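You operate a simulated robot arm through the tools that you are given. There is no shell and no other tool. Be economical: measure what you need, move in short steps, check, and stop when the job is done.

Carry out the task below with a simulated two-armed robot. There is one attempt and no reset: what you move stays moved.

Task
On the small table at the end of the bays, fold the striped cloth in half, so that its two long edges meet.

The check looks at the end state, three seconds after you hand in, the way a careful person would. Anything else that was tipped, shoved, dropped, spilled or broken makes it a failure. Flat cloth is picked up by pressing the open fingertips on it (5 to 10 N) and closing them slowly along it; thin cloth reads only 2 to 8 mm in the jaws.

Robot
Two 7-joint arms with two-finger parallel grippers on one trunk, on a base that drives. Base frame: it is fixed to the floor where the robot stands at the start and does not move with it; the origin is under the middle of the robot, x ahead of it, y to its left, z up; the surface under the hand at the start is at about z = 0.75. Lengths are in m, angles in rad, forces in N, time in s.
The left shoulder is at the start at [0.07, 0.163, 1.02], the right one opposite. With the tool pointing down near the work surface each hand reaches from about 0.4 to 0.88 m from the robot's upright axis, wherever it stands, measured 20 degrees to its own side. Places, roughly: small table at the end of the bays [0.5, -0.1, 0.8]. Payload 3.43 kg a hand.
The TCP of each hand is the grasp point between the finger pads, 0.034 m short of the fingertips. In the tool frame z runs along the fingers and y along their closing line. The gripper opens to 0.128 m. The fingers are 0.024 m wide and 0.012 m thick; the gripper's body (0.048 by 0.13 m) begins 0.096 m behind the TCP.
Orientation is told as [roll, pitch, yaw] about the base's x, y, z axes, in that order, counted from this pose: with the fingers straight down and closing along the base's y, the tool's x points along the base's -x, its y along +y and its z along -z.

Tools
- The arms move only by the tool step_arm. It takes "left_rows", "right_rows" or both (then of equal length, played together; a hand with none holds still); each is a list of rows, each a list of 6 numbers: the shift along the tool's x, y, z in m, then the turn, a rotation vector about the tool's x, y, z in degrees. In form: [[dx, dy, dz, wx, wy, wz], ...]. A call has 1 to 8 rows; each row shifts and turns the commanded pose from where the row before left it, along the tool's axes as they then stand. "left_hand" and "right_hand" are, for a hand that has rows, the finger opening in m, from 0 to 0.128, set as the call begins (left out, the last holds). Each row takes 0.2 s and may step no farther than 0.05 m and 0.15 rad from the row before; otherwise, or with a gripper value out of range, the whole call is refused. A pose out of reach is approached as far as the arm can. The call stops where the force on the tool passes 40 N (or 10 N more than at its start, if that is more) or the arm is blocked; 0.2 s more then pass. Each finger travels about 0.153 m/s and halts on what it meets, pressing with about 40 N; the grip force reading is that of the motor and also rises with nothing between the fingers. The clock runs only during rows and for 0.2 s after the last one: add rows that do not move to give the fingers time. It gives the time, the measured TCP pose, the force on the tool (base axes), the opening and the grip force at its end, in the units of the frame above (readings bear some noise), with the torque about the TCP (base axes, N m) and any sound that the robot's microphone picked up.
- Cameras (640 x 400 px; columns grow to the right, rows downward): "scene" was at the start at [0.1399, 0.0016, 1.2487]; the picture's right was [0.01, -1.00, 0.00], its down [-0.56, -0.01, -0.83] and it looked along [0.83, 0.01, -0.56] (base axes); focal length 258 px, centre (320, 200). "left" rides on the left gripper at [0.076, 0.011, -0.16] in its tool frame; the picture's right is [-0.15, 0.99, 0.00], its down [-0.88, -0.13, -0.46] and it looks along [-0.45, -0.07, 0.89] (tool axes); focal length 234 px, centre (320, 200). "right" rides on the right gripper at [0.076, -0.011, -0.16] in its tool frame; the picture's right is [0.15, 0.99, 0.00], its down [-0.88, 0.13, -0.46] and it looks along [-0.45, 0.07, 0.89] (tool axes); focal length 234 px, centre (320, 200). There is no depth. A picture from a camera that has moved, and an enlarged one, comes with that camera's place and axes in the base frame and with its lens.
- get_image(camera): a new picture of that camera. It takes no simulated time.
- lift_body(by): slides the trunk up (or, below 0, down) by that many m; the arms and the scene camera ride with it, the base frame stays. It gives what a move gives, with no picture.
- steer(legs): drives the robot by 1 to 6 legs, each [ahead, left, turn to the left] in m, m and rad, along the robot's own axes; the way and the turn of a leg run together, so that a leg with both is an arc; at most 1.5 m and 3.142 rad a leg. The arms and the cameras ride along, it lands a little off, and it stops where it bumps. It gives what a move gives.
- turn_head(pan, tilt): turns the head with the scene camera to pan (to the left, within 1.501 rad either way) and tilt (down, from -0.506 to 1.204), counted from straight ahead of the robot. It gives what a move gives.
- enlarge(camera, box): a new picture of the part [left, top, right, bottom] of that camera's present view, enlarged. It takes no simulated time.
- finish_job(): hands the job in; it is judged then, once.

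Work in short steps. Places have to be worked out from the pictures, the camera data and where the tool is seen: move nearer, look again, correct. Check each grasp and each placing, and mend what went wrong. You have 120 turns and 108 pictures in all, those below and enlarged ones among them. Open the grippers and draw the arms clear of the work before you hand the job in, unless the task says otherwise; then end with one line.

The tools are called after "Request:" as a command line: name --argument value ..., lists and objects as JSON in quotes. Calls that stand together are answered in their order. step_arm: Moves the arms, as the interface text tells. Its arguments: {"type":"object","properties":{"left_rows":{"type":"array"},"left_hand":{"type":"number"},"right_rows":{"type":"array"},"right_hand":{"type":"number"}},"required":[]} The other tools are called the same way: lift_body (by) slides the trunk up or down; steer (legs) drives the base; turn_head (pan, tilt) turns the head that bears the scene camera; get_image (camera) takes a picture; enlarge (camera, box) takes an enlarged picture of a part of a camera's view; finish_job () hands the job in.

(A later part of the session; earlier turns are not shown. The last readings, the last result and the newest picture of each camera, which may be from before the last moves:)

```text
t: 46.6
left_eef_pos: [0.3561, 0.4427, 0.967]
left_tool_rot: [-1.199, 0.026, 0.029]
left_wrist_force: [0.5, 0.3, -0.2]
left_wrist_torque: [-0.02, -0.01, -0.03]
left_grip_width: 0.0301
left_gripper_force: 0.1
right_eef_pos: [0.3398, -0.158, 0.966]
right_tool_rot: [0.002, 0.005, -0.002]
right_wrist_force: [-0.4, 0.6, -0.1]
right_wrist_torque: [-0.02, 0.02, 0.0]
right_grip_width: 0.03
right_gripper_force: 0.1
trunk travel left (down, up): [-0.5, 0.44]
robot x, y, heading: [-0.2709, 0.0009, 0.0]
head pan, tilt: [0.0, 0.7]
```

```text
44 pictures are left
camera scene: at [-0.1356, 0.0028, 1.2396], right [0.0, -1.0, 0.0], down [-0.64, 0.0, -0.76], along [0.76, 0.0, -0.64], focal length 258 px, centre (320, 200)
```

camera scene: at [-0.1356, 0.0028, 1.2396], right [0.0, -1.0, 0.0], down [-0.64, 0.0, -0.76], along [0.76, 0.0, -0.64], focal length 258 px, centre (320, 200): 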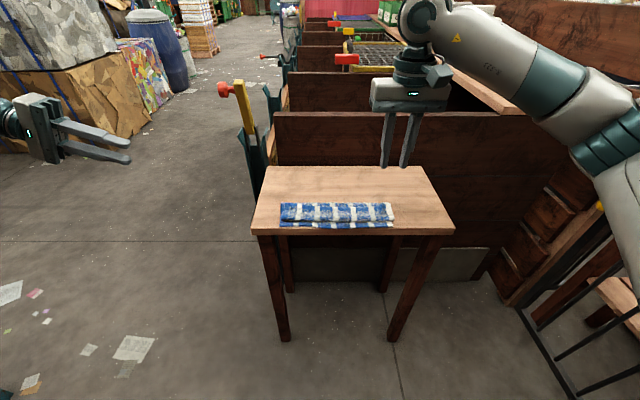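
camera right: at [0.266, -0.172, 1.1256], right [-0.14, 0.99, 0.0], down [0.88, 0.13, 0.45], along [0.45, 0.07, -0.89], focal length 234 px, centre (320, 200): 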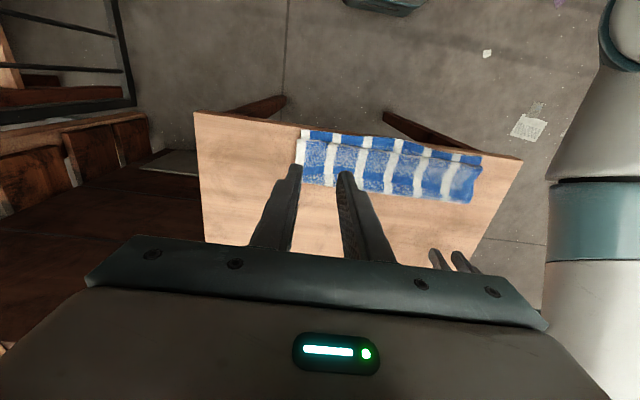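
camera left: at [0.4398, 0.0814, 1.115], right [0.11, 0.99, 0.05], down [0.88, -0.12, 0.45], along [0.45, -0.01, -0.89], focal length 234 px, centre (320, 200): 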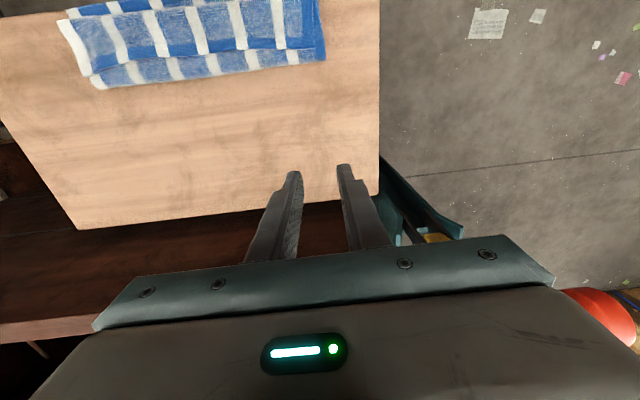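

The elbow swung to the outside. Now roll back upright and check it stays.

Request:
step_arm --left_rows '[[0, 0, 0, -8.5, 0, 0], [0, 0, 0, -8.5, 0, 0], [0, 0, 0, -8.5, 0, 0], [0, 0, 0, -8.5, 0, 0], [0, 0, 0, -8.5, 0, 0], [0, 0, 0, -8.5, 0, 0], [0, 0, 0, -8.5, 0, 0], [0, 0, 0, -8.5, 0, 0]]'

Request:
step_arm --left_rows '[[0, -0.045, 0, 0, -1.5, 1.7], [0, -0.045, 0, 0, 0, 0], [0, -0.045, 0, 0, 0, 0], [0, -0.045, 0, 0, 0, 0], [0, -0.045, 0, 0, 0, 0], [0, -0.045, 0, 0, 0, 0], [0, -0.04, 0, 0, 0, 0], [0, 0, 0, 0, 0, 0]]'

Request:
get_image --camera "scene"

```text
t: 48.4
left_eef_pos: [0.3573, 0.4426, 0.9692]
left_tool_rot: [-0.007, 0.025, 0.028]
left_wrist_force: [-0.2, -0.2, 0.2]
left_wrist_torque: [-0.03, 0.04, 0.0]
left_grip_width: 0.0298
left_gripper_force: 0.1
right_eef_pos: [0.3386, -0.1598, 0.9652]
right_tool_rot: [0.0, 0.004, -0.001]
right_wrist_force: [0.1, -0.3, 0.0]
right_wrist_torque: [-0.01, 0.01, -0.01]
right_grip_width: 0.0299
right_gripper_force: 0.1
trunk travel left (down, up): [-0.5, 0.44]
robot x, y, heading: [-0.2719, -0.0002, -0.007]
head pan, tilt: [0.0, 0.7]
```

```text
t: 50.2
left_eef_pos: [0.376, 0.3467, 0.9734]
left_tool_rot: [-0.006, -0.007, -0.002]
left_wrist_force: [0.5, 0.3, 0.3]
left_wrist_torque: [-0.02, 0.0, 0.02]
left_grip_width: 0.0301
left_gripper_force: 0.0
left hand out of reach, approached as far as the arm can: row 2, 3, 4, 5, 6, 7
right_eef_pos: [0.3383, -0.1584, 0.9647]
right_tool_rot: [0.001, 0.004, 0.0]
right_wrist_force: [0.2, 0.0, -0.1]
right_wrist_torque: [0.02, -0.02, -0.01]
right_grip_width: 0.03
right_gripper_force: 0.0
trunk travel left (down, up): [-0.5, 0.44]
robot x, y, heading: [-0.2731, 0.0008, -0.002]
head pan, tilt: [0.0, 0.7]
```

```text
43 pictures are left
camera scene: at [-0.1356, 0.0012, 1.2396], right [0.0, -1.0, 0.0], down [-0.64, 0.0, -0.76], along [0.76, 0.0, -0.64], focal length 258 px, centre (320, 200)
```

scene: 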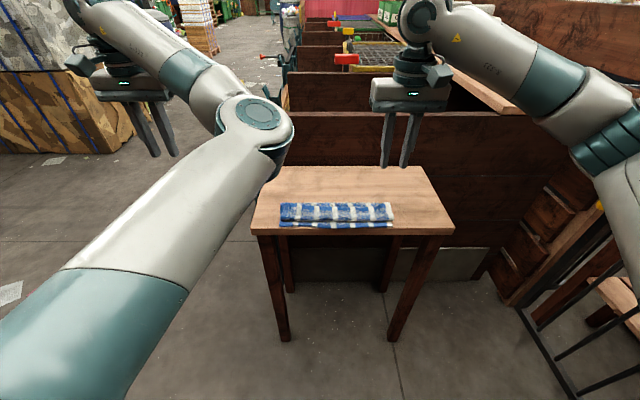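

Unrolling reversed it. I'll roll again, and this time translate to the working position while rolled before unrolling.

Request:
step_arm --left_rows '[[0, 0.03, 0, 8.5, 0, 0], [0, 0.03, 0, 8.5, 0, 0], [0, 0, 0, 8.5, 0, 0], [0, 0, 0, 8.5, 0, 0], [0, 0, 0, 8.5, 0, 0], [0, 0, 0, 8.5, 0, 0], [0, 0, 0, 8.5, 0, 0], [0, 0, 0, 8.5, 0, 0]]'

Request:
step_arm --left_rows '[[0.005, -0.0155, 0.0422, 0, 0, 0], [0.005, -0.0155, 0.0422, 0, 0, 0], [0.005, -0.0155, 0.0422, 0, 0, 0], [0.005, -0.0155, 0.0422, 0, 0, 0], [0.005, -0.0155, 0.0422, 0, 0, 0], [0, 0, 0, 0, 0, 0]]'

Request:
get_image --camera "scene"

```text
t: 52.0
left_eef_pos: [0.3791, 0.41, 0.9685]
left_tool_rot: [-1.2, -0.001, -0.001]
left_wrist_force: [1.0, -0.3, -0.2]
left_wrist_torque: [-0.02, -0.01, -0.03]
left_grip_width: 0.0301
left_gripper_force: 0.0
right_eef_pos: [0.3387, -0.1577, 0.966]
right_tool_rot: [-0.001, 0.005, 0.001]
right_wrist_force: [0.8, 0.2, -0.6]
right_wrist_torque: [0.01, 0.03, 0.01]
right_grip_width: 0.0298
right_gripper_force: 0.0
trunk travel left (down, up): [-0.5, 0.44]
robot x, y, heading: [-0.271, 0.0001, -0.004]
head pan, tilt: [0.0, 0.7]
```

```text
t: 53.4
left_eef_pos: [0.354, 0.1862, 0.9662]
left_tool_rot: [-1.199, -0.003, 0.0]
left_wrist_force: [-0.1, -0.2, 0.0]
left_wrist_torque: [0.0, 0.03, -0.01]
left_grip_width: 0.0303
left_gripper_force: 0.1
right_eef_pos: [0.3391, -0.1573, 0.9657]
right_tool_rot: [-0.002, 0.006, 0.0]
right_wrist_force: [0.3, 1.0, -0.1]
right_wrist_torque: [0.0, -0.02, 0.05]
right_grip_width: 0.03
right_gripper_force: 0.0
trunk travel left (down, up): [-0.5, 0.44]
robot x, y, heading: [-0.273, 0.0014, -0.005]
head pan, tilt: [0.0, 0.7]
```

```text
42 pictures are left
camera scene: at [-0.1354, 0.0024, 1.2395], right [0.0, -1.0, 0.0], down [-0.64, 0.0, -0.76], along [0.76, 0.0, -0.64], focal length 258 px, centre (320, 200)
```

scene: 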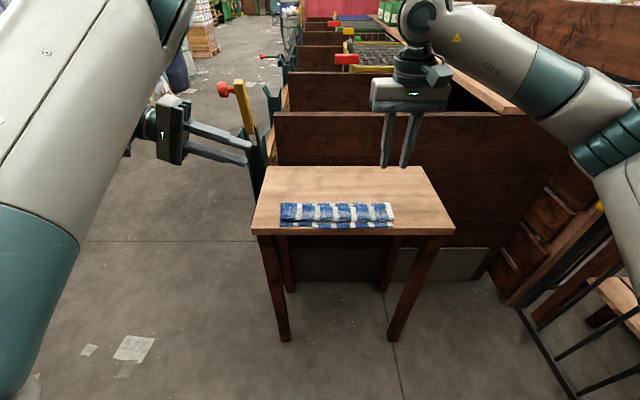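

Reached fine. Unroll here, checking the posture.

Request:
step_arm --left_rows '[[0, 0, 0, -8.5, 0, 0], [0, 0, 0, -8.5, 0, 0], [0, 0, 0, -8.5, 0, 0], [0, 0, 0, -8.5, 0, 0], [0, 0, 0, -8.5, 0, 0], [0, 0, 0, -8.5, 0, 0], [0, 0, 0, -8.5, 0, 0], [0, 0, 0, -8.5, 0, 0]]'

Request:
get_image --camera "scene"

```text
t: 54.8
left_eef_pos: [0.3356, 0.2012, 0.8668]
left_tool_rot: [-0.382, 0.176, 0.029]
left_wrist_force: [-0.5, -0.8, 0.6]
left_wrist_torque: [0.02, -0.03, -0.01]
left_grip_width: 0.03
left_gripper_force: 0.1
right_eef_pos: [0.3381, -0.1589, 0.9664]
right_tool_rot: [-0.001, 0.004, 0.001]
right_wrist_force: [-0.4, -0.3, 0.4]
right_wrist_torque: [-0.02, 0.0, 0.02]
right_grip_width: 0.03
right_gripper_force: 0.1
trunk travel left (down, up): [-0.5, 0.44]
robot x, y, heading: [-0.269, -0.0004, -0.003]
head pan, tilt: [0.0, 0.7]
stopped in row 6 (left hand): the arm was blocked; the commanded pose is now the measured one
```

```text
41 pictures are left
camera scene: at [-0.1358, 0.0013, 1.2396], right [0.0, -1.0, 0.0], down [-0.64, 0.0, -0.76], along [0.76, 0.0, -0.64], focal length 258 px, centre (320, 200)
```

scene: 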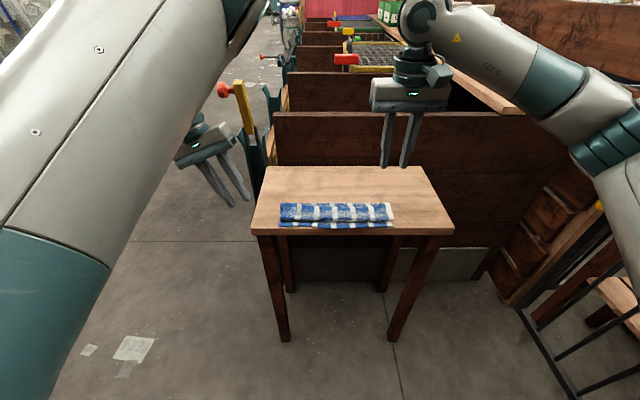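

The head blocks it again. I'll re-roll, go left, and draw the hand back beside the body before unrolling, so the elbow folds outward/backward.

Request:
step_arm --left_rows '[[0, 0.03, 0, 8.5, 0, 0], [0, 0.04, 0, 8.5, 0, 0], [0, 0.03, -0.03, 8.5, 0, 0], [0, 0.03, -0.03, 8.5, -2.5, 0], [0, 0.02, -0.04, 8.5, -2.5, 0], [0, 0.015, -0.042, 0, -2.5, 0], [0, 0.015, -0.042, 0, -2.5, 0], [0, 0, -0.03, 0, 0, 0]]'

Request:
step_arm --left_rows '[[0.04, 0, 0, 8.5, 0, 0], [0.04, 0, 0, 8.5, 0, 0], [0.04, 0, 0, 0, 0, 0], [0.04, 0, 0, 0, 0, 0], [0.04, 0, 0, 0, 0, 0], [0, 0, 0, 0, 0, 0]]'

Request:
get_image --camera "scene"

```text
refused: row 4 steps farther than a row can; nothing moved
```

```text
t: 56.0
left_eef_pos: [0.1192, 0.2017, 0.8497]
left_tool_rot: [-0.685, 0.338, 0.061]
left_wrist_force: [0.4, -0.4, -0.2]
left_wrist_torque: [-0.06, -0.01, 0.0]
left_grip_width: 0.0301
left_gripper_force: 0.2
right_eef_pos: [0.3384, -0.1588, 0.9644]
right_tool_rot: [0.001, 0.005, -0.001]
right_wrist_force: [-0.9, -0.8, 0.1]
right_wrist_torque: [0.01, 0.04, -0.02]
right_grip_width: 0.0299
right_gripper_force: 0.0
trunk travel left (down, up): [-0.5, 0.44]
robot x, y, heading: [-0.2707, 0.0026, -0.0]
head pan, tilt: [0.0, 0.7]
stopped in row 6 (left hand): the arm was blocked; the commanded pose is now the measured one
```

```text
40 pictures are left
camera scene: at [-0.1357, 0.0015, 1.2396], right [0.0, -1.0, 0.0], down [-0.64, 0.0, -0.76], along [0.76, 0.0, -0.64], focal length 258 px, centre (320, 200)
```

scene: 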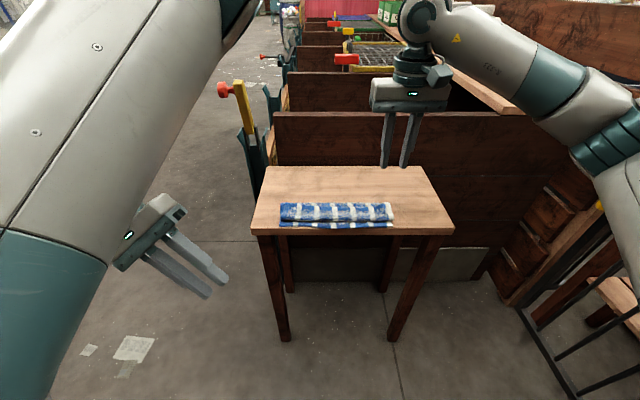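

Now swing this hand left, away from the head.

Request:
step_arm --left_rows '[[0, 0.031, -0.025, 0, 0, 0], [0, 0.031, -0.025, 0, 0, 0], [0, 0.031, -0.025, 0, 0, 0], [0, 0.031, -0.025, 0, 0, 0], [0, 0.031, -0.025, 0, 0, 0], [0, 0.031, -0.025, 0, 0, 0], [0, 0, 0, 0, 0, 0]]'

Request:
get_image --camera "scene"

```text
t: 57.6
left_eef_pos: [0.1061, 0.4381, 0.8511]
left_tool_rot: [-0.683, 0.335, 0.055]
left_wrist_force: [0.2, -1.2, -0.1]
left_wrist_torque: [0.05, 0.02, -0.03]
left_grip_width: 0.03
left_gripper_force: 0.0
right_eef_pos: [0.3386, -0.1607, 0.9658]
right_tool_rot: [0.002, 0.006, 0.0]
right_wrist_force: [0.2, -0.3, -0.5]
right_wrist_torque: [0.02, -0.01, 0.01]
right_grip_width: 0.03
right_gripper_force: 0.0
trunk travel left (down, up): [-0.5, 0.44]
robot x, y, heading: [-0.274, 0.0003, -0.005]
head pan, tilt: [0.0, 0.7]
```

```text
39 pictures are left
camera scene: at [-0.1356, 0.0002, 1.2396], right [0.0, -1.0, 0.0], down [-0.64, 0.0, -0.76], along [0.76, 0.0, -0.64], focal length 258 px, centre (320, 200)
```

scene: 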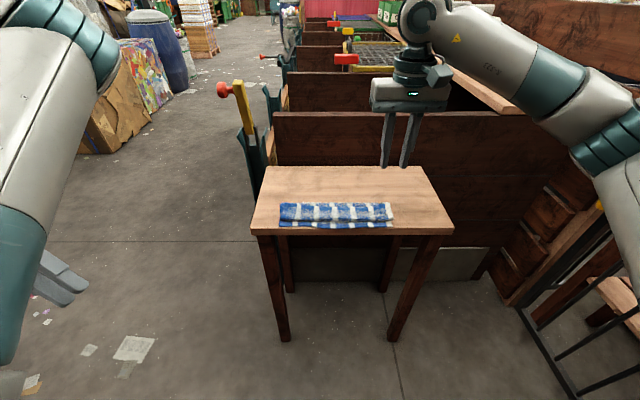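

Roll further here, then unroll in place while near the body.

Request:
step_arm --left_rows '[[0, 0, 0, 8.5, 0, 0], [0, 0, 0, 8.5, 0, 0], [0, 0, 0, 8.5, 0, 0], [0, 0, 0, 8.5, 0, 0], [0, 0.03, -0.02, 0, 0, 0], [0, 0.03, -0.02, 0, 0, 0], [0, 0, 0, 0, 0, 0]]'

Request:
get_image --camera "scene"

```text
t: 59.2
left_eef_pos: [0.089, 0.4932, 0.8068]
left_tool_rot: [-1.276, 0.335, 0.058]
left_wrist_force: [0.1, -0.5, -0.3]
left_wrist_torque: [-0.02, 0.0, 0.03]
left_grip_width: 0.0301
left_gripper_force: 0.2
right_eef_pos: [0.3389, -0.1601, 0.9656]
right_tool_rot: [-0.001, 0.003, 0.0]
right_wrist_force: [-0.4, 0.0, 0.5]
right_wrist_torque: [0.02, 0.02, -0.04]
right_grip_width: 0.0298
right_gripper_force: 0.0
trunk travel left (down, up): [-0.5, 0.44]
robot x, y, heading: [-0.27, 0.0034, -0.004]
head pan, tilt: [0.0, 0.7]
```

```text
38 pictures are left
camera scene: at [-0.1353, 0.0003, 1.2396], right [0.0, -1.0, 0.0], down [-0.64, 0.0, -0.76], along [0.76, 0.0, -0.64], focal length 258 px, centre (320, 200)
```

scene: 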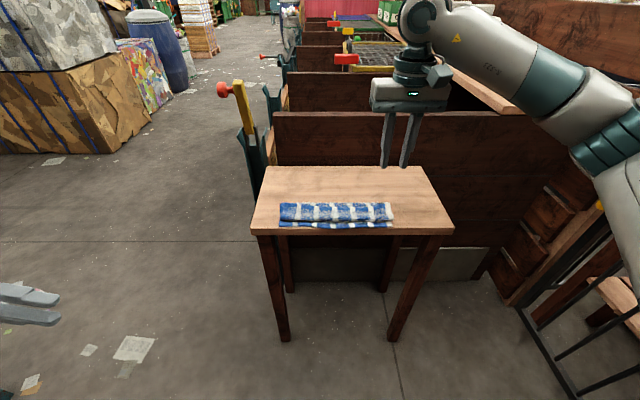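

Elbow is outside. Unroll here (with pitch corrected), staying at the left side.

Request:
step_arm --left_rows '[[0, 0, 0, -8, 0, 0], [0, 0, 0, -8, 0, 0], [0, 0, 0, -8, 0, 0], [0, 0, 0, -8, 0, 0], [0, 0, 0, -8, 0, 0], [0, 0, 0, -8, 0, 0], [0, 0, 0, -8, 0, 0], [0, 0, 0, -8, 0, 0]]'

Request:
get_image --camera "scene"

```text
t: 61.0
left_eef_pos: [0.0886, 0.4938, 0.8056]
left_tool_rot: [-0.155, 0.336, 0.057]
left_wrist_force: [0.8, -0.5, 0.5]
left_wrist_torque: [0.02, -0.02, -0.01]
left_grip_width: 0.03
left_gripper_force: 0.1
right_eef_pos: [0.3393, -0.1603, 0.9656]
right_tool_rot: [0.003, 0.005, 0.0]
right_wrist_force: [0.4, -0.8, -0.8]
right_wrist_torque: [0.03, 0.01, 0.01]
right_grip_width: 0.03
right_gripper_force: 0.1
trunk travel left (down, up): [-0.5, 0.44]
robot x, y, heading: [-0.2728, 0.0013, -0.006]
head pan, tilt: [0.0, 0.7]
```

```text
37 pictures are left
camera scene: at [-0.1353, 0.0, 1.2396], right [0.0, -1.0, 0.0], down [-0.64, 0.0, -0.76], along [0.76, 0.0, -0.64], focal length 258 px, centre (320, 200)
```

scene: 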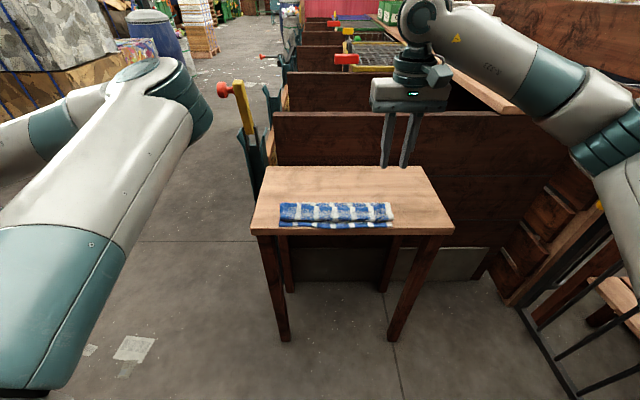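

The posture went elbow-low only when the hand was pitched. I'll pitch the hand forward-pointing at low height here in open floor, which should drop the elbow under, then unpitch low so it returns outward.

Request:
step_arm --left_rows '[[-0.02, 0, 0, -8.5, 0, 0], [-0.02, 0, 0, 0, -8.5, 0], [-0.02, 0, 0, 0, -8.5, 0], [-0.02, 0, 0, 0, -8.5, 0], [-0.02, 0, 0, 0, -8.5, 0], [-0.02, 0, 0, 0, -8.5, 0], [-0.02, 0, 0, 0, -8.5, 0], [-0.02, 0, 0, 0, -8.5, 0]]'

Request:
step_arm --left_rows '[[0, 0, 0.02, 0, -8.5, 0], [0, 0, 0.02, 0, -8.5, 0], [0, 0, 0.02, 0, -8.5, 0], [0, 0, 0, 0, -8.5, 0], [0, 0, 0, 0, 0, 0]]'

Request:
get_image --camera "scene"

```text
t: 62.8
left_eef_pos: [0.24, 0.5041, 0.8145]
left_tool_rot: [-0.012, -0.706, 0.069]
left_wrist_force: [-0.5, 0.3, 0.0]
left_wrist_torque: [0.0, -0.02, 0.02]
left_grip_width: 0.0297
left_gripper_force: 0.0
right_eef_pos: [0.3386, -0.1595, 0.9656]
right_tool_rot: [0.0, 0.005, 0.0]
right_wrist_force: [0.5, 0.5, -0.3]
right_wrist_torque: [-0.02, -0.03, 0.02]
right_grip_width: 0.03
right_gripper_force: 0.2
trunk travel left (down, up): [-0.5, 0.44]
robot x, y, heading: [-0.2695, 0.0014, -0.002]
head pan, tilt: [0.0, 0.7]
```

```text
t: 64.0
left_eef_pos: [0.2834, 0.5065, 0.7754]
left_tool_rot: [-0.039, -1.297, 0.098]
left_wrist_force: [0.0, -0.8, 0.7]
left_wrist_torque: [0.01, -0.02, 0.0]
left_grip_width: 0.0301
left_gripper_force: 0.1
right_eef_pos: [0.3384, -0.1589, 0.9657]
right_tool_rot: [0.001, 0.005, -0.001]
right_wrist_force: [-0.2, 0.9, 0.3]
right_wrist_torque: [0.0, -0.01, 0.0]
right_grip_width: 0.0299
right_gripper_force: 0.0
trunk travel left (down, up): [-0.5, 0.44]
robot x, y, heading: [-0.271, -0.0017, -0.005]
head pan, tilt: [0.0, 0.7]
```

```text
36 pictures are left
camera scene: at [-0.1355, 0.001, 1.2396], right [0.0, -1.0, 0.0], down [-0.64, 0.0, -0.76], along [0.76, 0.0, -0.64], focal length 258 px, centre (320, 200)
```

scene: 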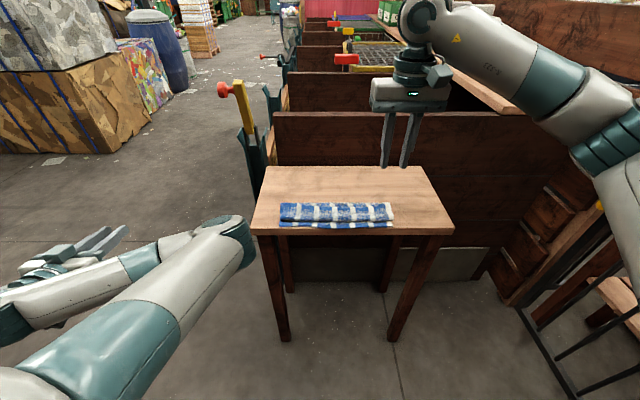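

The elbow is low now, but close to the table. I'll back the robot 0.3 m for free space, then bring the tilted hand in front of the body and unpitch there.

Request:
steer --legs '[[-0.3, 0, 0]]'

Request:
step_arm --left_rows '[[0, -0.045, 0, 0, 0, 0], [0, -0.045, 0, 0, 0, 0], [0, -0.045, 0, 0, 0, 0], [0, -0.045, 0, 0, 0, 0], [0, -0.045, 0, 0, 0, 0], [0, -0.045, 0, 0, 0, 0], [0, -0.045, 0, 0, 0, 0], [0, 0, 0, 0, 0, 0]]'

Request:
get_image --camera "scene"

```text
t: 66.1
left_eef_pos: [-0.0222, 0.5067, 0.7762]
left_tool_rot: [-0.038, -1.296, 0.096]
left_wrist_force: [0.1, -0.2, 0.7]
left_wrist_torque: [0.02, 0.02, 0.01]
left_grip_width: 0.03
left_gripper_force: 0.1
right_eef_pos: [0.0325, -0.1573, 0.9655]
right_tool_rot: [0.0, 0.003, 0.0]
right_wrist_force: [-0.1, -0.2, -0.6]
right_wrist_torque: [0.0, -0.02, 0.0]
right_grip_width: 0.0299
right_gripper_force: 0.1
trunk travel left (down, up): [-0.5, 0.44]
robot x, y, heading: [-0.5752, 0.003, -0.006]
head pan, tilt: [0.0, 0.7]
```

```text
t: 67.1
left_eef_pos: [0.0007, 0.4098, 0.8549]
left_tool_rot: [0.759, -1.369, -0.604]
left_wrist_force: [0.0, -0.8, 0.1]
left_wrist_torque: [-0.01, 0.03, -0.03]
left_grip_width: 0.0299
left_gripper_force: 0.1
right_eef_pos: [0.0332, -0.1582, 0.966]
right_tool_rot: [-0.001, 0.004, -0.001]
right_wrist_force: [0.2, 0.4, -0.8]
right_wrist_torque: [-0.01, 0.0, 0.0]
right_grip_width: 0.0302
right_gripper_force: 0.0
trunk travel left (down, up): [-0.5, 0.44]
robot x, y, heading: [-0.5773, 0.0009, -0.003]
head pan, tilt: [0.0, 0.7]
stopped in row 4 (left hand): the arm was blocked; the commanded pose is now the measured one
```

```text
35 pictures are left
camera scene: at [-0.4411, 0.0028, 1.2397], right [0.0, -1.0, 0.0], down [-0.64, 0.0, -0.77], along [0.77, 0.0, -0.64], focal length 258 px, centre (320, 200)
```

scene: 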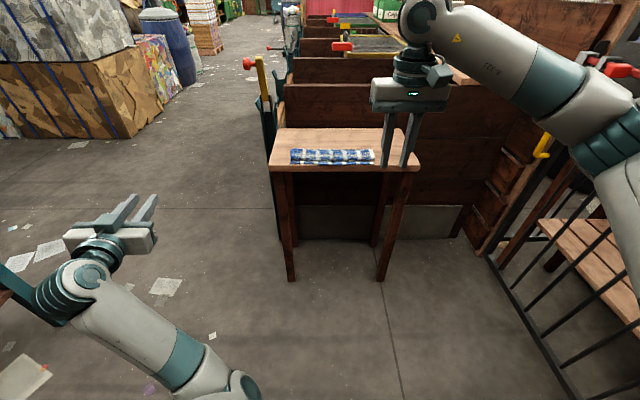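

The left forearm is folded in front. I'll unpitch here in free space and read the result, then work at a longer arm extension where this posture was trouble-free.

Request:
step_arm --left_rows '[[0, 0, 0.03, 0, 8.5, 0], [0, 0, 0.03, 0, 8.5, 0], [0, 0, 0.03, 0, 8.5, 0], [-0.02, 0, 0.02, 0, 8.5, 0], [-0.03, 0, 0.01, 0, 8.5, 0], [-0.03, 0, 0, 0, 8.5, 0], [-0.03, 0, 0, 0, 8.5, 0], [-0.03, 0, 0, 0, 8.5, 0]]'

Request:
get_image --camera "scene"

```text
t: 68.9
left_eef_pos: [0.2188, 0.4339, 0.895]
left_tool_rot: [0.145, -0.232, 0.11]
left_wrist_force: [0.2, -1.1, 0.0]
left_wrist_torque: [0.01, -0.02, 0.01]
left_grip_width: 0.0301
left_gripper_force: 0.0
right_eef_pos: [0.0336, -0.1577, 0.9653]
right_tool_rot: [0.001, 0.005, 0.0]
right_wrist_force: [0.2, -0.7, -0.1]
right_wrist_torque: [0.0, -0.03, 0.02]
right_grip_width: 0.0299
right_gripper_force: 0.1
trunk travel left (down, up): [-0.5, 0.44]
robot x, y, heading: [-0.5818, 0.005, -0.007]
head pan, tilt: [0.0, 0.7]
```

```text
34 pictures are left
camera scene: at [-0.4404, 0.0026, 1.2395], right [0.0, -1.0, 0.0], down [-0.64, 0.0, -0.76], along [0.76, 0.0, -0.64], focal length 258 px, centre (320, 200)
```

scene: 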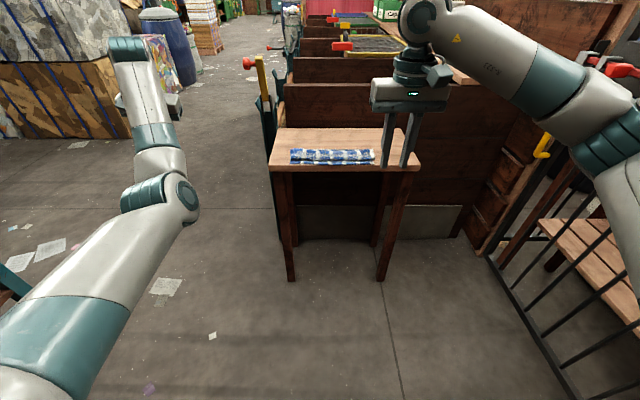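

The arm is nearly straight now. Correct the orientation and move to the front at this long extension (still short of the table), to test whether this posture is usable.

Request:
step_arm --left_rows '[[0, -0.04, -0.01, 4.1, 6.6, 3.1], [0, -0.04, -0.01, 4.2, 6.7, 3.2], [0, -0.045, 0, 0, 0, 0], [0, -0.045, 0, 0, 0, 0], [0, -0.045, 0, 0, 0, 0], [0, -0.045, 0, 0, 0, 0], [0, -0.045, 0, 0, 0, 0], [0, -0.045, 0, 0, 0, 0]]'

Request:
get_image --camera "scene"

```text
t: 70.7
left_eef_pos: [0.2308, 0.0808, 0.8992]
left_tool_rot: [0.009, 0.008, 0.017]
left_wrist_force: [-0.2, 0.3, -0.1]
left_wrist_torque: [0.02, -0.01, -0.01]
left_grip_width: 0.03
left_gripper_force: 0.0
right_eef_pos: [0.0332, -0.1577, 0.965]
right_tool_rot: [0.002, 0.007, 0.0]
right_wrist_force: [-0.2, -0.7, 0.0]
right_wrist_torque: [-0.01, 0.0, 0.02]
right_grip_width: 0.0302
right_gripper_force: 0.0
trunk travel left (down, up): [-0.5, 0.44]
robot x, y, heading: [-0.5773, 0.0033, -0.003]
head pan, tilt: [0.0, 0.7]
```

```text
33 pictures are left
camera scene: at [-0.441, 0.0015, 1.2396], right [0.0, -1.0, 0.0], down [-0.64, 0.0, -0.77], along [0.77, 0.0, -0.64], focal length 258 px, centre (320, 200)
```

scene: 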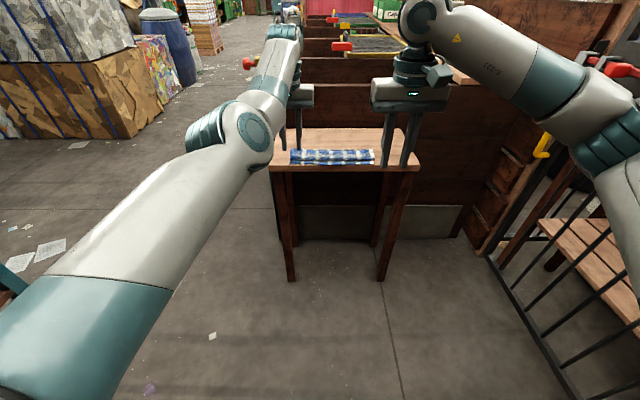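

Clean at this extension. Test lowering to working height and pitching, still in free space in front of the table.

Request:
step_arm --left_rows '[[0.02, 0, 0.04, 0, 0, 0], [0.02, 0, 0.04, 0, 0, 0], [0.02, 0, 0.03, 0, 0, 0], [0, 0, 0, 0, 0, 0]]'

Request:
step_arm --left_rows '[[0.005, 0, 0, 0, -8.5, 0], [0.005, 0, 0, 0, -8.5, 0], [0.005, 0, 0, 0, -8.5, 0], [0.005, 0, 0, 0, -8.5, 0], [0.005, 0, 0, 0, -8.5, 0], [0.005, 0, 0, 0, -8.5, 0], [0.005, 0, 0, 0, -8.5, 0], [0.005, 0, 0, 0, -8.5, 0]]'

Request:
get_image --camera "scene"

```text
t: 71.7
left_eef_pos: [0.1904, 0.0842, 0.7822]
left_tool_rot: [0.007, 0.006, 0.016]
left_wrist_force: [-0.1, -0.6, -0.7]
left_wrist_torque: [0.01, -0.02, -0.04]
left_grip_width: 0.0299
left_gripper_force: 0.1
left hand out of reach, approached as far as the arm can: row 2, 3
right_eef_pos: [0.0344, -0.1576, 0.9648]
right_tool_rot: [0.001, 0.005, 0.0]
right_wrist_force: [-0.3, -0.6, 0.2]
right_wrist_torque: [0.01, -0.02, 0.02]
right_grip_width: 0.0297
right_gripper_force: 0.1
trunk travel left (down, up): [-0.5, 0.44]
robot x, y, heading: [-0.5778, 0.0018, -0.003]
head pan, tilt: [0.0, 0.7]
```

```text
t: 73.4
left_eef_pos: [0.1801, 0.1608, 0.7854]
left_tool_rot: [0.286, -1.113, -0.167]
left_wrist_force: [-1.1, 0.5, 0.0]
left_wrist_torque: [0.01, 0.0, -0.01]
left_grip_width: 0.0301
left_gripper_force: 0.1
right_eef_pos: [0.0335, -0.1564, 0.9642]
right_tool_rot: [0.0, 0.004, 0.0]
right_wrist_force: [0.1, 0.1, -0.4]
right_wrist_torque: [-0.01, 0.0, -0.01]
right_grip_width: 0.0302
right_gripper_force: 0.0
trunk travel left (down, up): [-0.5, 0.44]
robot x, y, heading: [-0.5774, -0.0014, -0.004]
head pan, tilt: [0.0, 0.7]
stopped in row 8 (left hand): the arm was blocked; the commanded pose is now the measured one
```

```text
32 pictures are left
camera scene: at [-0.4406, 0.0027, 1.2397], right [0.0, -1.0, 0.0], down [-0.64, 0.0, -0.76], along [0.76, 0.0, -0.64], focal length 258 px, centre (320, 200)
```

scene: 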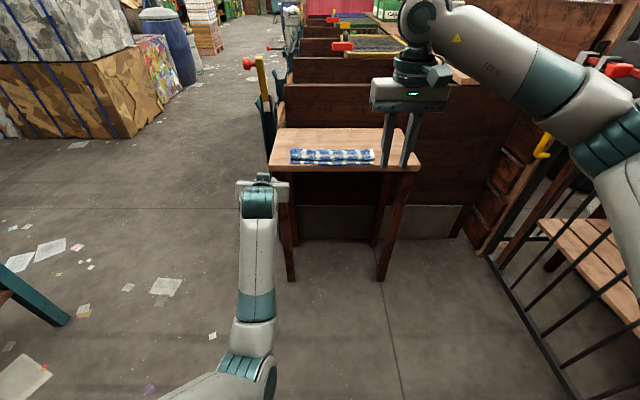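

The elbow is now low and central. I'll swing the fingers toward the right so the forearm comes from the left, then bring the hand upright from there.

Request:
step_arm --left_rows '[[0, 0, 0, 8.5, 0, 0], [0, 0, 0, 8.5, 0, 0], [0, 0, 0, 8.5, 0, 0], [0, 0, 0, 8.5, 0, 0], [0, 0, 0, 8.5, 0, 0], [0, 0, 0, 8.5, 0, 0], [0, 0, 0, 8.5, 0, 0], [0, 0, 0, 0, 0, 0]]'

Request:
get_image --camera "scene"

```text
t: 75.2
left_eef_pos: [0.1789, 0.158, 0.7858]
left_tool_rot: [-0.755, -1.113, -0.167]
left_wrist_force: [0.1, 0.4, -0.2]
left_wrist_torque: [0.0, 0.02, 0.01]
left_grip_width: 0.03
left_gripper_force: 0.0
right_eef_pos: [0.0338, -0.1587, 0.9653]
right_tool_rot: [0.0, 0.006, 0.0]
right_wrist_force: [-0.7, 0.2, -0.7]
right_wrist_torque: [0.01, 0.0, 0.0]
right_grip_width: 0.0297
right_gripper_force: 0.1
trunk travel left (down, up): [-0.5, 0.44]
robot x, y, heading: [-0.5778, 0.0019, 0.001]
head pan, tilt: [0.0, 0.7]
```

```text
31 pictures are left
camera scene: at [-0.4407, 0.0023, 1.2396], right [0.0, -1.0, 0.0], down [-0.64, 0.0, -0.76], along [0.76, 0.0, -0.64], focal length 258 px, centre (320, 200)
```

scene: 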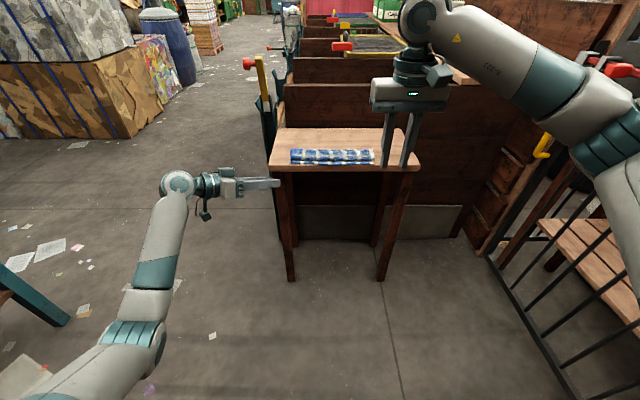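

The elbow is now low-left. Bring the fingers down about the tool's y axis while raising slightly, keeping the elbow on the outside.

Request:
step_arm --left_rows '[[-0.02, 0, 0, 0, 8.5, 0], [-0.02, 0, 0, 0, 8.5, 0], [-0.02, 0, 0, 0, 8.5, 0], [-0.02, 0, 0, 0, 8.5, 0], [0, 0, -0.02, 0, 8.5, 0], [0, 0, -0.02, 0, 8.5, 0], [0, 0, -0.02, 0, 8.5, 0], [0, 0, 0, 0, 0, 0]]'

Request:
get_image --camera "scene"

```text
t: 77.0
left_eef_pos: [0.2145, 0.1728, 0.8985]
left_tool_rot: [-0.316, -0.176, -0.809]
left_wrist_force: [0.8, 0.9, 0.1]
left_wrist_torque: [-0.05, -0.02, -0.02]
left_grip_width: 0.0301
left_gripper_force: 0.3
right_eef_pos: [0.0345, -0.157, 0.9665]
right_tool_rot: [-0.001, 0.005, 0.0]
right_wrist_force: [1.2, 0.3, 0.0]
right_wrist_torque: [0.0, 0.03, 0.0]
right_grip_width: 0.03
right_gripper_force: 0.2
trunk travel left (down, up): [-0.5, 0.44]
robot x, y, heading: [-0.5802, 0.0034, -0.003]
head pan, tilt: [0.0, 0.7]
```

```text
30 pictures are left
camera scene: at [-0.44, 0.0035, 1.2395], right [0.0, -1.0, 0.0], down [-0.64, 0.0, -0.76], along [0.76, 0.0, -0.64], focal length 258 px, centre (320, 200)
```

scene: 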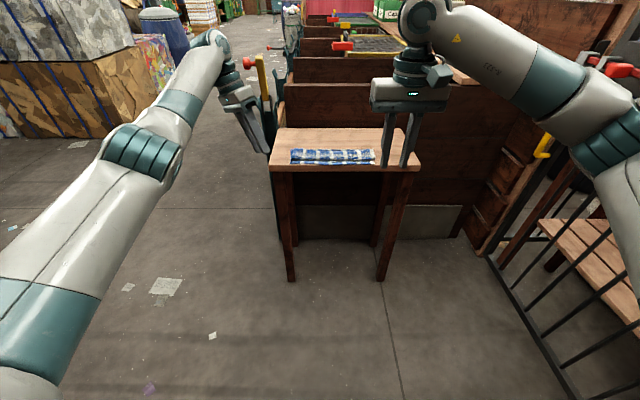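

That's the normal elbow-out posture. Finish the un-tilt and un-yaw.

Request:
step_arm --left_rows '[[0, 0, 0, 0, 8.5, 0], [0, 0, 0, 0, 8.5, 0], [0, 0, 0, 0, 0, -8], [0, 0, 0, 0, 0, -8], [0, 0, 0, 0, 0, -8], [0, 0, 0, 0, 0, -8], [0, 0, 0, 0, 0, -8], [0, 0, 0, 0, 0, -6]]'

```text
t: 78.8
left_eef_pos: [0.1934, 0.1861, 0.9056]
left_tool_rot: [-0.19, 0.246, -0.094]
left_wrist_force: [0.5, 0.7, 0.2]
left_wrist_torque: [0.0, 0.03, 0.02]
left_grip_width: 0.0302
left_gripper_force: 0.1
left hand out of reach, approached as far as the arm can: row 2
right_eef_pos: [0.0339, -0.1572, 0.9653]
right_tool_rot: [0.0, 0.006, 0.0]
right_wrist_force: [0.0, -0.2, -0.1]
right_wrist_torque: [-0.01, -0.01, 0.01]
right_grip_width: 0.0299
right_gripper_force: 0.1
trunk travel left (down, up): [-0.5, 0.44]
robot x, y, heading: [-0.5769, 0.0049, 0.002]
head pan, tilt: [0.0, 0.7]
```

Correct the residual tilt and draw the hand to a comfortable distance.

Request:
step_arm --left_rows '[[0.02, 0, -0.01, -5.4, -6, -2.7], [0.03, 0, -0.01, -5.4, -6, -2.7], [0.04, 0, -0.02, 0, -2, 0], [0.04, 0, -0.02, 0, 0, 0], [0.03, -0.01, 0, 0, 0, 0], [0, 0, 0, 0, 0, 0]]'

Request:
get_image --camera "scene"

```text
t: 80.2
left_eef_pos: [0.2103, 0.17, 1.0147]
left_tool_rot: [-0.017, 0.05, 0.004]
left_wrist_force: [0.3, 0.4, -0.7]
left_wrist_torque: [0.0, -0.03, 0.0]
left_grip_width: 0.0303
left_gripper_force: 0.0
left hand out of reach, approached as far as the arm can: row 1, 2, 3, 4, 5
right_eef_pos: [0.0342, -0.1562, 0.9657]
right_tool_rot: [-0.001, 0.006, 0.0]
right_wrist_force: [-0.7, 0.1, 0.4]
right_wrist_torque: [-0.04, 0.02, 0.0]
right_grip_width: 0.03
right_gripper_force: 0.1
trunk travel left (down, up): [-0.5, 0.44]
robot x, y, heading: [-0.578, 0.0017, -0.005]
head pan, tilt: [0.0, 0.7]
```

```text
29 pictures are left
camera scene: at [-0.4405, 0.0028, 1.2396], right [0.0, -1.0, 0.0], down [-0.64, 0.0, -0.76], along [0.76, 0.0, -0.64], focal length 258 px, centre (320, 200)
```

scene: 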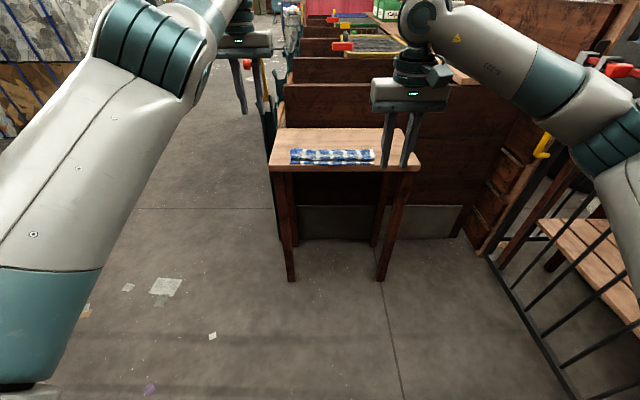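

In this posture the comfortable wrist yaw is negative (it was fine at −46°). The gripper's closing line is the same at yaw −180°, so I'll turn the left hand that way, keeping the elbow out.

Request:
step_arm --left_rows '[[0, 0, 0.01, 0, 0, 8.5], [0, 0, 0.01, 0, 0, 8.5], [0, 0, 0.01, 0, 0, 8.5], [0, 0, 0.01, 0, 0, 8.5], [0, 0, 0.01, 0, 0, 8.5], [0, 0, 0.01, 0, 0, 8.5], [0, 0, 0, 0, 0, 8.5], [0, 0, 0, 0, 0, 8.5]]'

Request:
step_arm --left_rows '[[0, 0, 0, 0, 0, 8.5], [0, 0, 0, 0, 0, 8.5], [0, 0, 0, 0, 0, 8.5], [0, 0, 0, 0, 0, 8.5], [0, 0, 0, 0, 0, 8.5], [0, 0, 0, 0, 0, 8.5], [0, 0, 0, 0, 0, 8.5], [0, 0, 0, 0, 0, 8.5]]'

Request:
get_image --camera "scene"

```text
t: 82.0
left_eef_pos: [0.2247, 0.1675, 0.9598]
left_tool_rot: [-0.051, 0.003, -1.188]
left_wrist_force: [0.9, 1.0, -0.4]
left_wrist_torque: [-0.02, -0.01, 0.04]
left_grip_width: 0.0299
left_gripper_force: 0.0
left hand out of reach, approached as far as the arm can: row 1, 3, 4, 5
right_eef_pos: [0.0336, -0.158, 0.9656]
right_tool_rot: [0.0, 0.006, 0.0]
right_wrist_force: [0.1, -0.2, 0.3]
right_wrist_torque: [-0.03, -0.01, -0.03]
right_grip_width: 0.0298
right_gripper_force: 0.1
trunk travel left (down, up): [-0.5, 0.44]
robot x, y, heading: [-0.5758, 0.0017, -0.004]
head pan, tilt: [0.0, 0.7]
```

```text
t: 83.8
left_eef_pos: [0.2246, 0.1676, 0.9608]
left_tool_rot: [-0.023, -0.047, -2.373]
left_wrist_force: [0.4, -0.3, -0.2]
left_wrist_torque: [-0.01, 0.02, 0.0]
left_grip_width: 0.0302
left_gripper_force: 0.2
right_eef_pos: [0.0326, -0.1584, 0.9647]
right_tool_rot: [0.0, 0.005, -0.001]
right_wrist_force: [0.1, 0.4, 0.3]
right_wrist_torque: [0.01, 0.02, 0.01]
right_grip_width: 0.0301
right_gripper_force: 0.0
trunk travel left (down, up): [-0.5, 0.44]
robot x, y, heading: [-0.5764, -0.0025, -0.003]
head pan, tilt: [0.0, 0.7]
```

```text
28 pictures are left
camera scene: at [-0.4404, 0.0025, 1.2396], right [0.0, -1.0, 0.0], down [-0.64, 0.0, -0.76], along [0.76, 0.0, -0.64], focal length 258 px, centre (320, 200)
```

scene: 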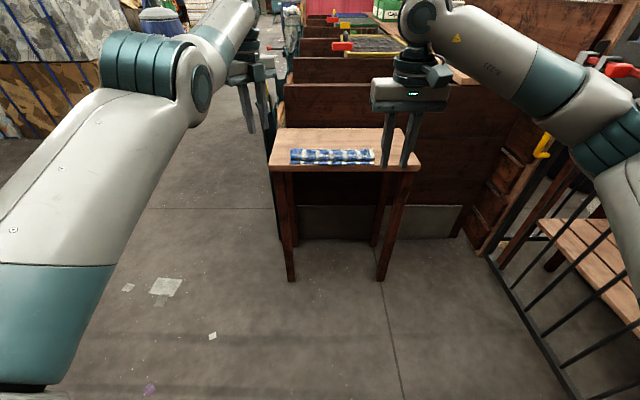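

Free rotation. Complete to −180° and bring the hand back nearer.

Request:
step_arm --left_rows '[[0, 0, 0, 0, 0, 8.5], [0, 0, 0, 0, 0, 8.5], [0, 0, 0, 0, 0, 8.5], [0, 0, 0, 0, 0, 8.5], [0, 0, 0, 0, 0, 8.5], [0, 0, 0, 0, 0, 1.5], [0, 0, 0, 0, 0, 0]]'

Request:
step_arm --left_rows '[[-0.03, 0, 0, 0, 0, 0], [-0.03, 0, 0, 0, 0, 0], [-0.03, 0, 0, 0, 0, 0], [-0.03, 0, 0, 0, 0, 0], [-0.03, 0, 0, 0, 0, 0], [0, 0, 0, 0, 0, 0]]'

Request:
get_image --camera "scene"

```text
t: 85.4
left_eef_pos: [0.2248, 0.1664, 0.9618]
left_tool_rot: [0.016, -0.047, -3.119]
left_wrist_force: [0.4, -0.8, 0.3]
left_wrist_torque: [0.02, 0.02, -0.02]
left_grip_width: 0.0302
left_gripper_force: 0.1
left hand out of reach, approached as far as the arm can: row 6
right_eef_pos: [0.0341, -0.1567, 0.9655]
right_tool_rot: [0.002, 0.006, 0.0]
right_wrist_force: [0.3, 0.0, -0.2]
right_wrist_torque: [0.01, 0.01, 0.01]
right_grip_width: 0.0298
right_gripper_force: 0.0
trunk travel left (down, up): [-0.5, 0.44]
robot x, y, heading: [-0.5777, 0.0029, -0.002]
head pan, tilt: [0.0, 0.7]
```

```text
t: 86.8
left_eef_pos: [0.2167, 0.155, 0.9869]
left_tool_rot: [0.016, -0.05, -3.14]
left_wrist_force: [0.7, 1.1, -0.4]
left_wrist_torque: [0.0, -0.02, 0.0]
left_grip_width: 0.0302
left_gripper_force: 0.1
left hand out of reach, approached as far as the arm can: row 1, 2, 3, 4, 5
right_eef_pos: [0.0331, -0.1576, 0.9656]
right_tool_rot: [0.0, 0.003, 0.001]
right_wrist_force: [0.0, -0.1, -0.2]
right_wrist_torque: [-0.03, 0.04, 0.02]
right_grip_width: 0.03
right_gripper_force: 0.1
trunk travel left (down, up): [-0.5, 0.44]
robot x, y, heading: [-0.5749, 0.0022, -0.001]
head pan, tilt: [0.0, 0.7]
```

```text
27 pictures are left
camera scene: at [-0.4403, 0.0025, 1.2395], right [0.0, -1.0, 0.0], down [-0.64, 0.0, -0.76], along [0.76, 0.0, -0.64], focal length 258 px, centre (320, 200)
```

scene: 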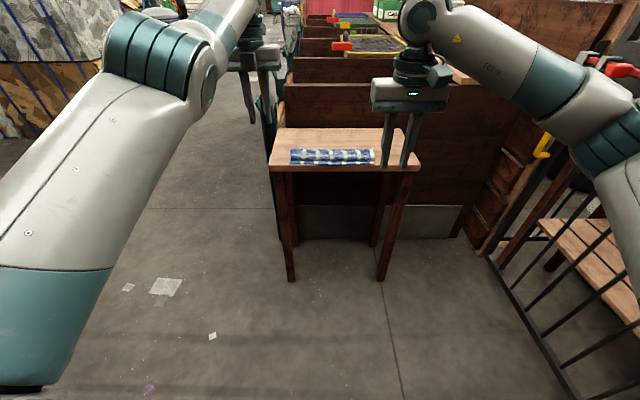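

This arm stays limited in close, but the right arm is fine and the cloth only needs its turned-back strip unrolled — the right hand can do that in several small grips. I'll park the left hand out to the left, then drive forward again.

Request:
step_arm --left_rows '[[0, -0.045, 0, 0, 0, 0], [0, -0.045, 0, 0, 0, 0], [-0.01, -0.045, 0, 0, 0, 0], [-0.02, -0.045, 0, 0, 0, 0], [-0.02, -0.045, 0, 0, 0, 0], [-0.02, -0.045, 0, 0, 0, 0], [-0.02, -0.03, 0, 0, 0, 0], [0, 0, 0, 0, 0, 0]]' --left_hand 0.0

Request:
steer --legs '[[0.26, 0, 0]]'

Request:
get_image --camera "scene"

```text
t: 88.6
left_eef_pos: [0.1296, 0.4453, 0.993]
left_tool_rot: [0.017, -0.049, -3.139]
left_wrist_force: [-0.1, 0.1, -0.2]
left_wrist_torque: [0.02, 0.01, 0.02]
left_grip_width: 0.0
left_gripper_force: 33.0
left hand out of reach, approached as far as the arm can: row 1
right_eef_pos: [0.0345, -0.1588, 0.9653]
right_tool_rot: [0.001, 0.005, 0.0]
right_wrist_force: [-0.2, 0.1, 0.5]
right_wrist_torque: [0.0, 0.01, 0.01]
right_grip_width: 0.0299
right_gripper_force: 0.1
trunk travel left (down, up): [-0.5, 0.44]
robot x, y, heading: [-0.5773, 0.0076, -0.005]
head pan, tilt: [0.0, 0.7]
```

```text
t: 90.5
left_eef_pos: [0.3855, 0.4427, 0.9938]
left_tool_rot: [0.018, -0.049, -3.14]
left_wrist_force: [-0.4, -0.1, -0.4]
left_wrist_torque: [0.02, 0.01, 0.03]
left_grip_width: 0.0
left_gripper_force: 32.9
right_eef_pos: [0.2881, -0.1607, 0.9658]
right_tool_rot: [-0.001, 0.004, -0.003]
right_wrist_force: [0.1, 0.0, -0.1]
right_wrist_torque: [0.0, 0.02, 0.01]
right_grip_width: 0.0299
right_gripper_force: 0.1
trunk travel left (down, up): [-0.5, 0.44]
robot x, y, heading: [-0.3228, -0.0018, -0.004]
head pan, tilt: [0.0, 0.7]
```

```text
26 pictures are left
camera scene: at [-0.1853, 0.001, 1.2395], right [-0.01, -1.0, 0.0], down [-0.64, 0.0, -0.76], along [0.76, 0.0, -0.64], focal length 258 px, centre (320, 200)
```

scene: 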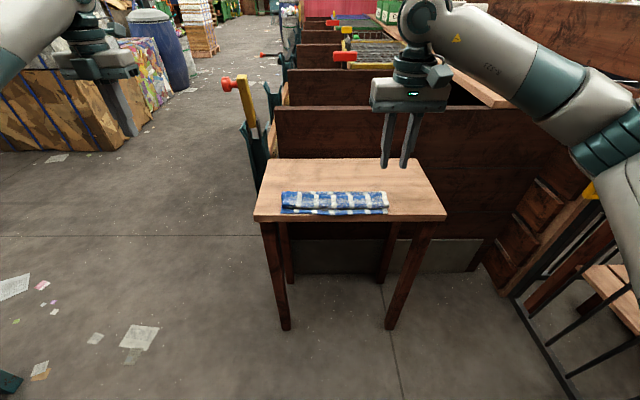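

Clear view, and the left arm is out of the way. Move the right hand over the middle of the turned-back hem (x≈0.39, y≈−0.045) and look down.

Request:
step_arm --right_rows '[[-0.033, 0.038, 0, 0, 0, 0], [-0.033, 0.038, 0, 0, 0, 0], [-0.034, 0.039, 0, 0, 0, 0], [0, 0, 0.045, 0, 0, 0], [0, 0, 0.045, 0, 0, 0], [0, 0, 0.02, 0, 0, 0], [0, 0, 0, 0, 0, 0]]'

Request:
get_image --camera "right"

```text
refused: row 1 steps farther than a row can; nothing moved
```

```text
25 pictures are left
camera right: at [0.215, -0.1712, 1.1256], right [-0.14, 0.99, 0.0], down [0.88, 0.13, 0.45], along [0.45, 0.07, -0.89], focal length 234 px, centre (320, 200)
```

right: 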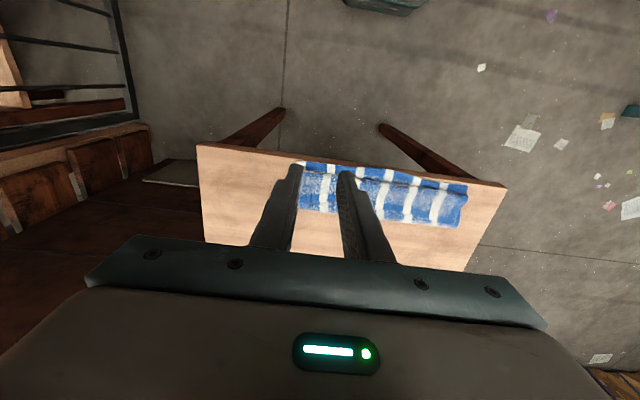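

Rows were a touch too long; use smaller ones.

Request:
step_arm --right_rows '[[-0.025, 0.029, 0, 0, 0, 0], [-0.025, 0.029, 0, 0, 0, 0], [-0.025, 0.029, 0, 0, 0, 0], [-0.025, 0.029, 0, 0, 0, 0], [0, 0, 0.045, 0, 0, 0], [0, 0, 0.045, 0, 0, 0], [0, 0, 0.035, 0, 0, 0], [0, 0, 0, 0, 0, 0]]'

Request:
get_image --camera "right"

```text
t: 92.3
left_eef_pos: [0.3845, 0.4422, 0.9931]
left_tool_rot: [0.018, -0.047, -3.141]
left_wrist_force: [0.1, -0.3, 0.8]
left_wrist_torque: [-0.03, -0.01, -0.01]
left_grip_width: 0.0001
left_gripper_force: 33.1
right_eef_pos: [0.3854, -0.0459, 0.8412]
right_tool_rot: [0.0, 0.004, -0.005]
right_wrist_force: [0.0, -0.3, 0.2]
right_wrist_torque: [0.01, -0.01, 0.01]
right_grip_width: 0.03
right_gripper_force: 0.1
trunk travel left (down, up): [-0.5, 0.44]
robot x, y, heading: [-0.3198, 0.0005, -0.003]
head pan, tilt: [0.0, 0.7]
```

```text
24 pictures are left
camera right: at [0.3122, -0.0564, 1.0003], right [-0.14, 0.99, 0.0], down [0.88, 0.13, 0.45], along [0.45, 0.07, -0.89], focal length 234 px, centre (320, 200)
```

right: 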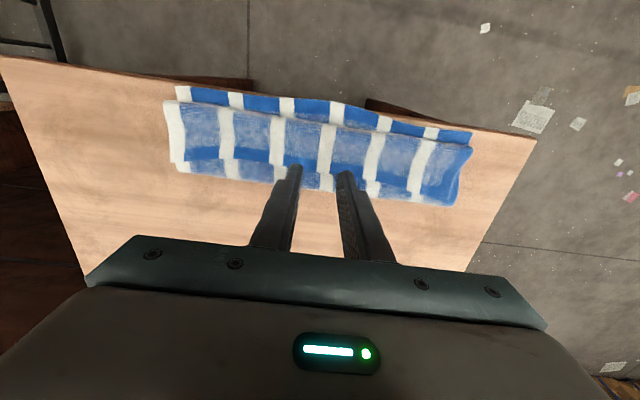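

The hem edge at center is x≈0.40. Shift 7 mm forward and lower to contact.

Request:
step_arm --right_rows '[[-0.007, 0, 0.02, 0, 0, 0], [0, 0, 0.018, 0, 0, 0], [0, 0, 0.005, 0, 0, 0], [0, 0, 0.003, 0, 0, 0], [0, 0, 0, 0, 0, 0]]'

```text
t: 93.5
left_eef_pos: [0.3849, 0.4432, 0.9938]
left_tool_rot: [0.017, -0.049, -3.142]
left_wrist_force: [-0.2, 0.2, 0.3]
left_wrist_torque: [0.02, 0.0, 0.01]
left_grip_width: 0.0
left_gripper_force: 32.5
right_eef_pos: [0.394, -0.0455, 0.7944]
right_tool_rot: [0.0, 0.005, -0.003]
right_wrist_force: [-1.7, -0.2, 2.7]
right_wrist_torque: [0.01, 0.02, 0.01]
right_grip_width: 0.0297
right_gripper_force: 0.1
trunk travel left (down, up): [-0.5, 0.44]
robot x, y, heading: [-0.3192, 0.0048, -0.005]
head pan, tilt: [0.0, 0.7]
```

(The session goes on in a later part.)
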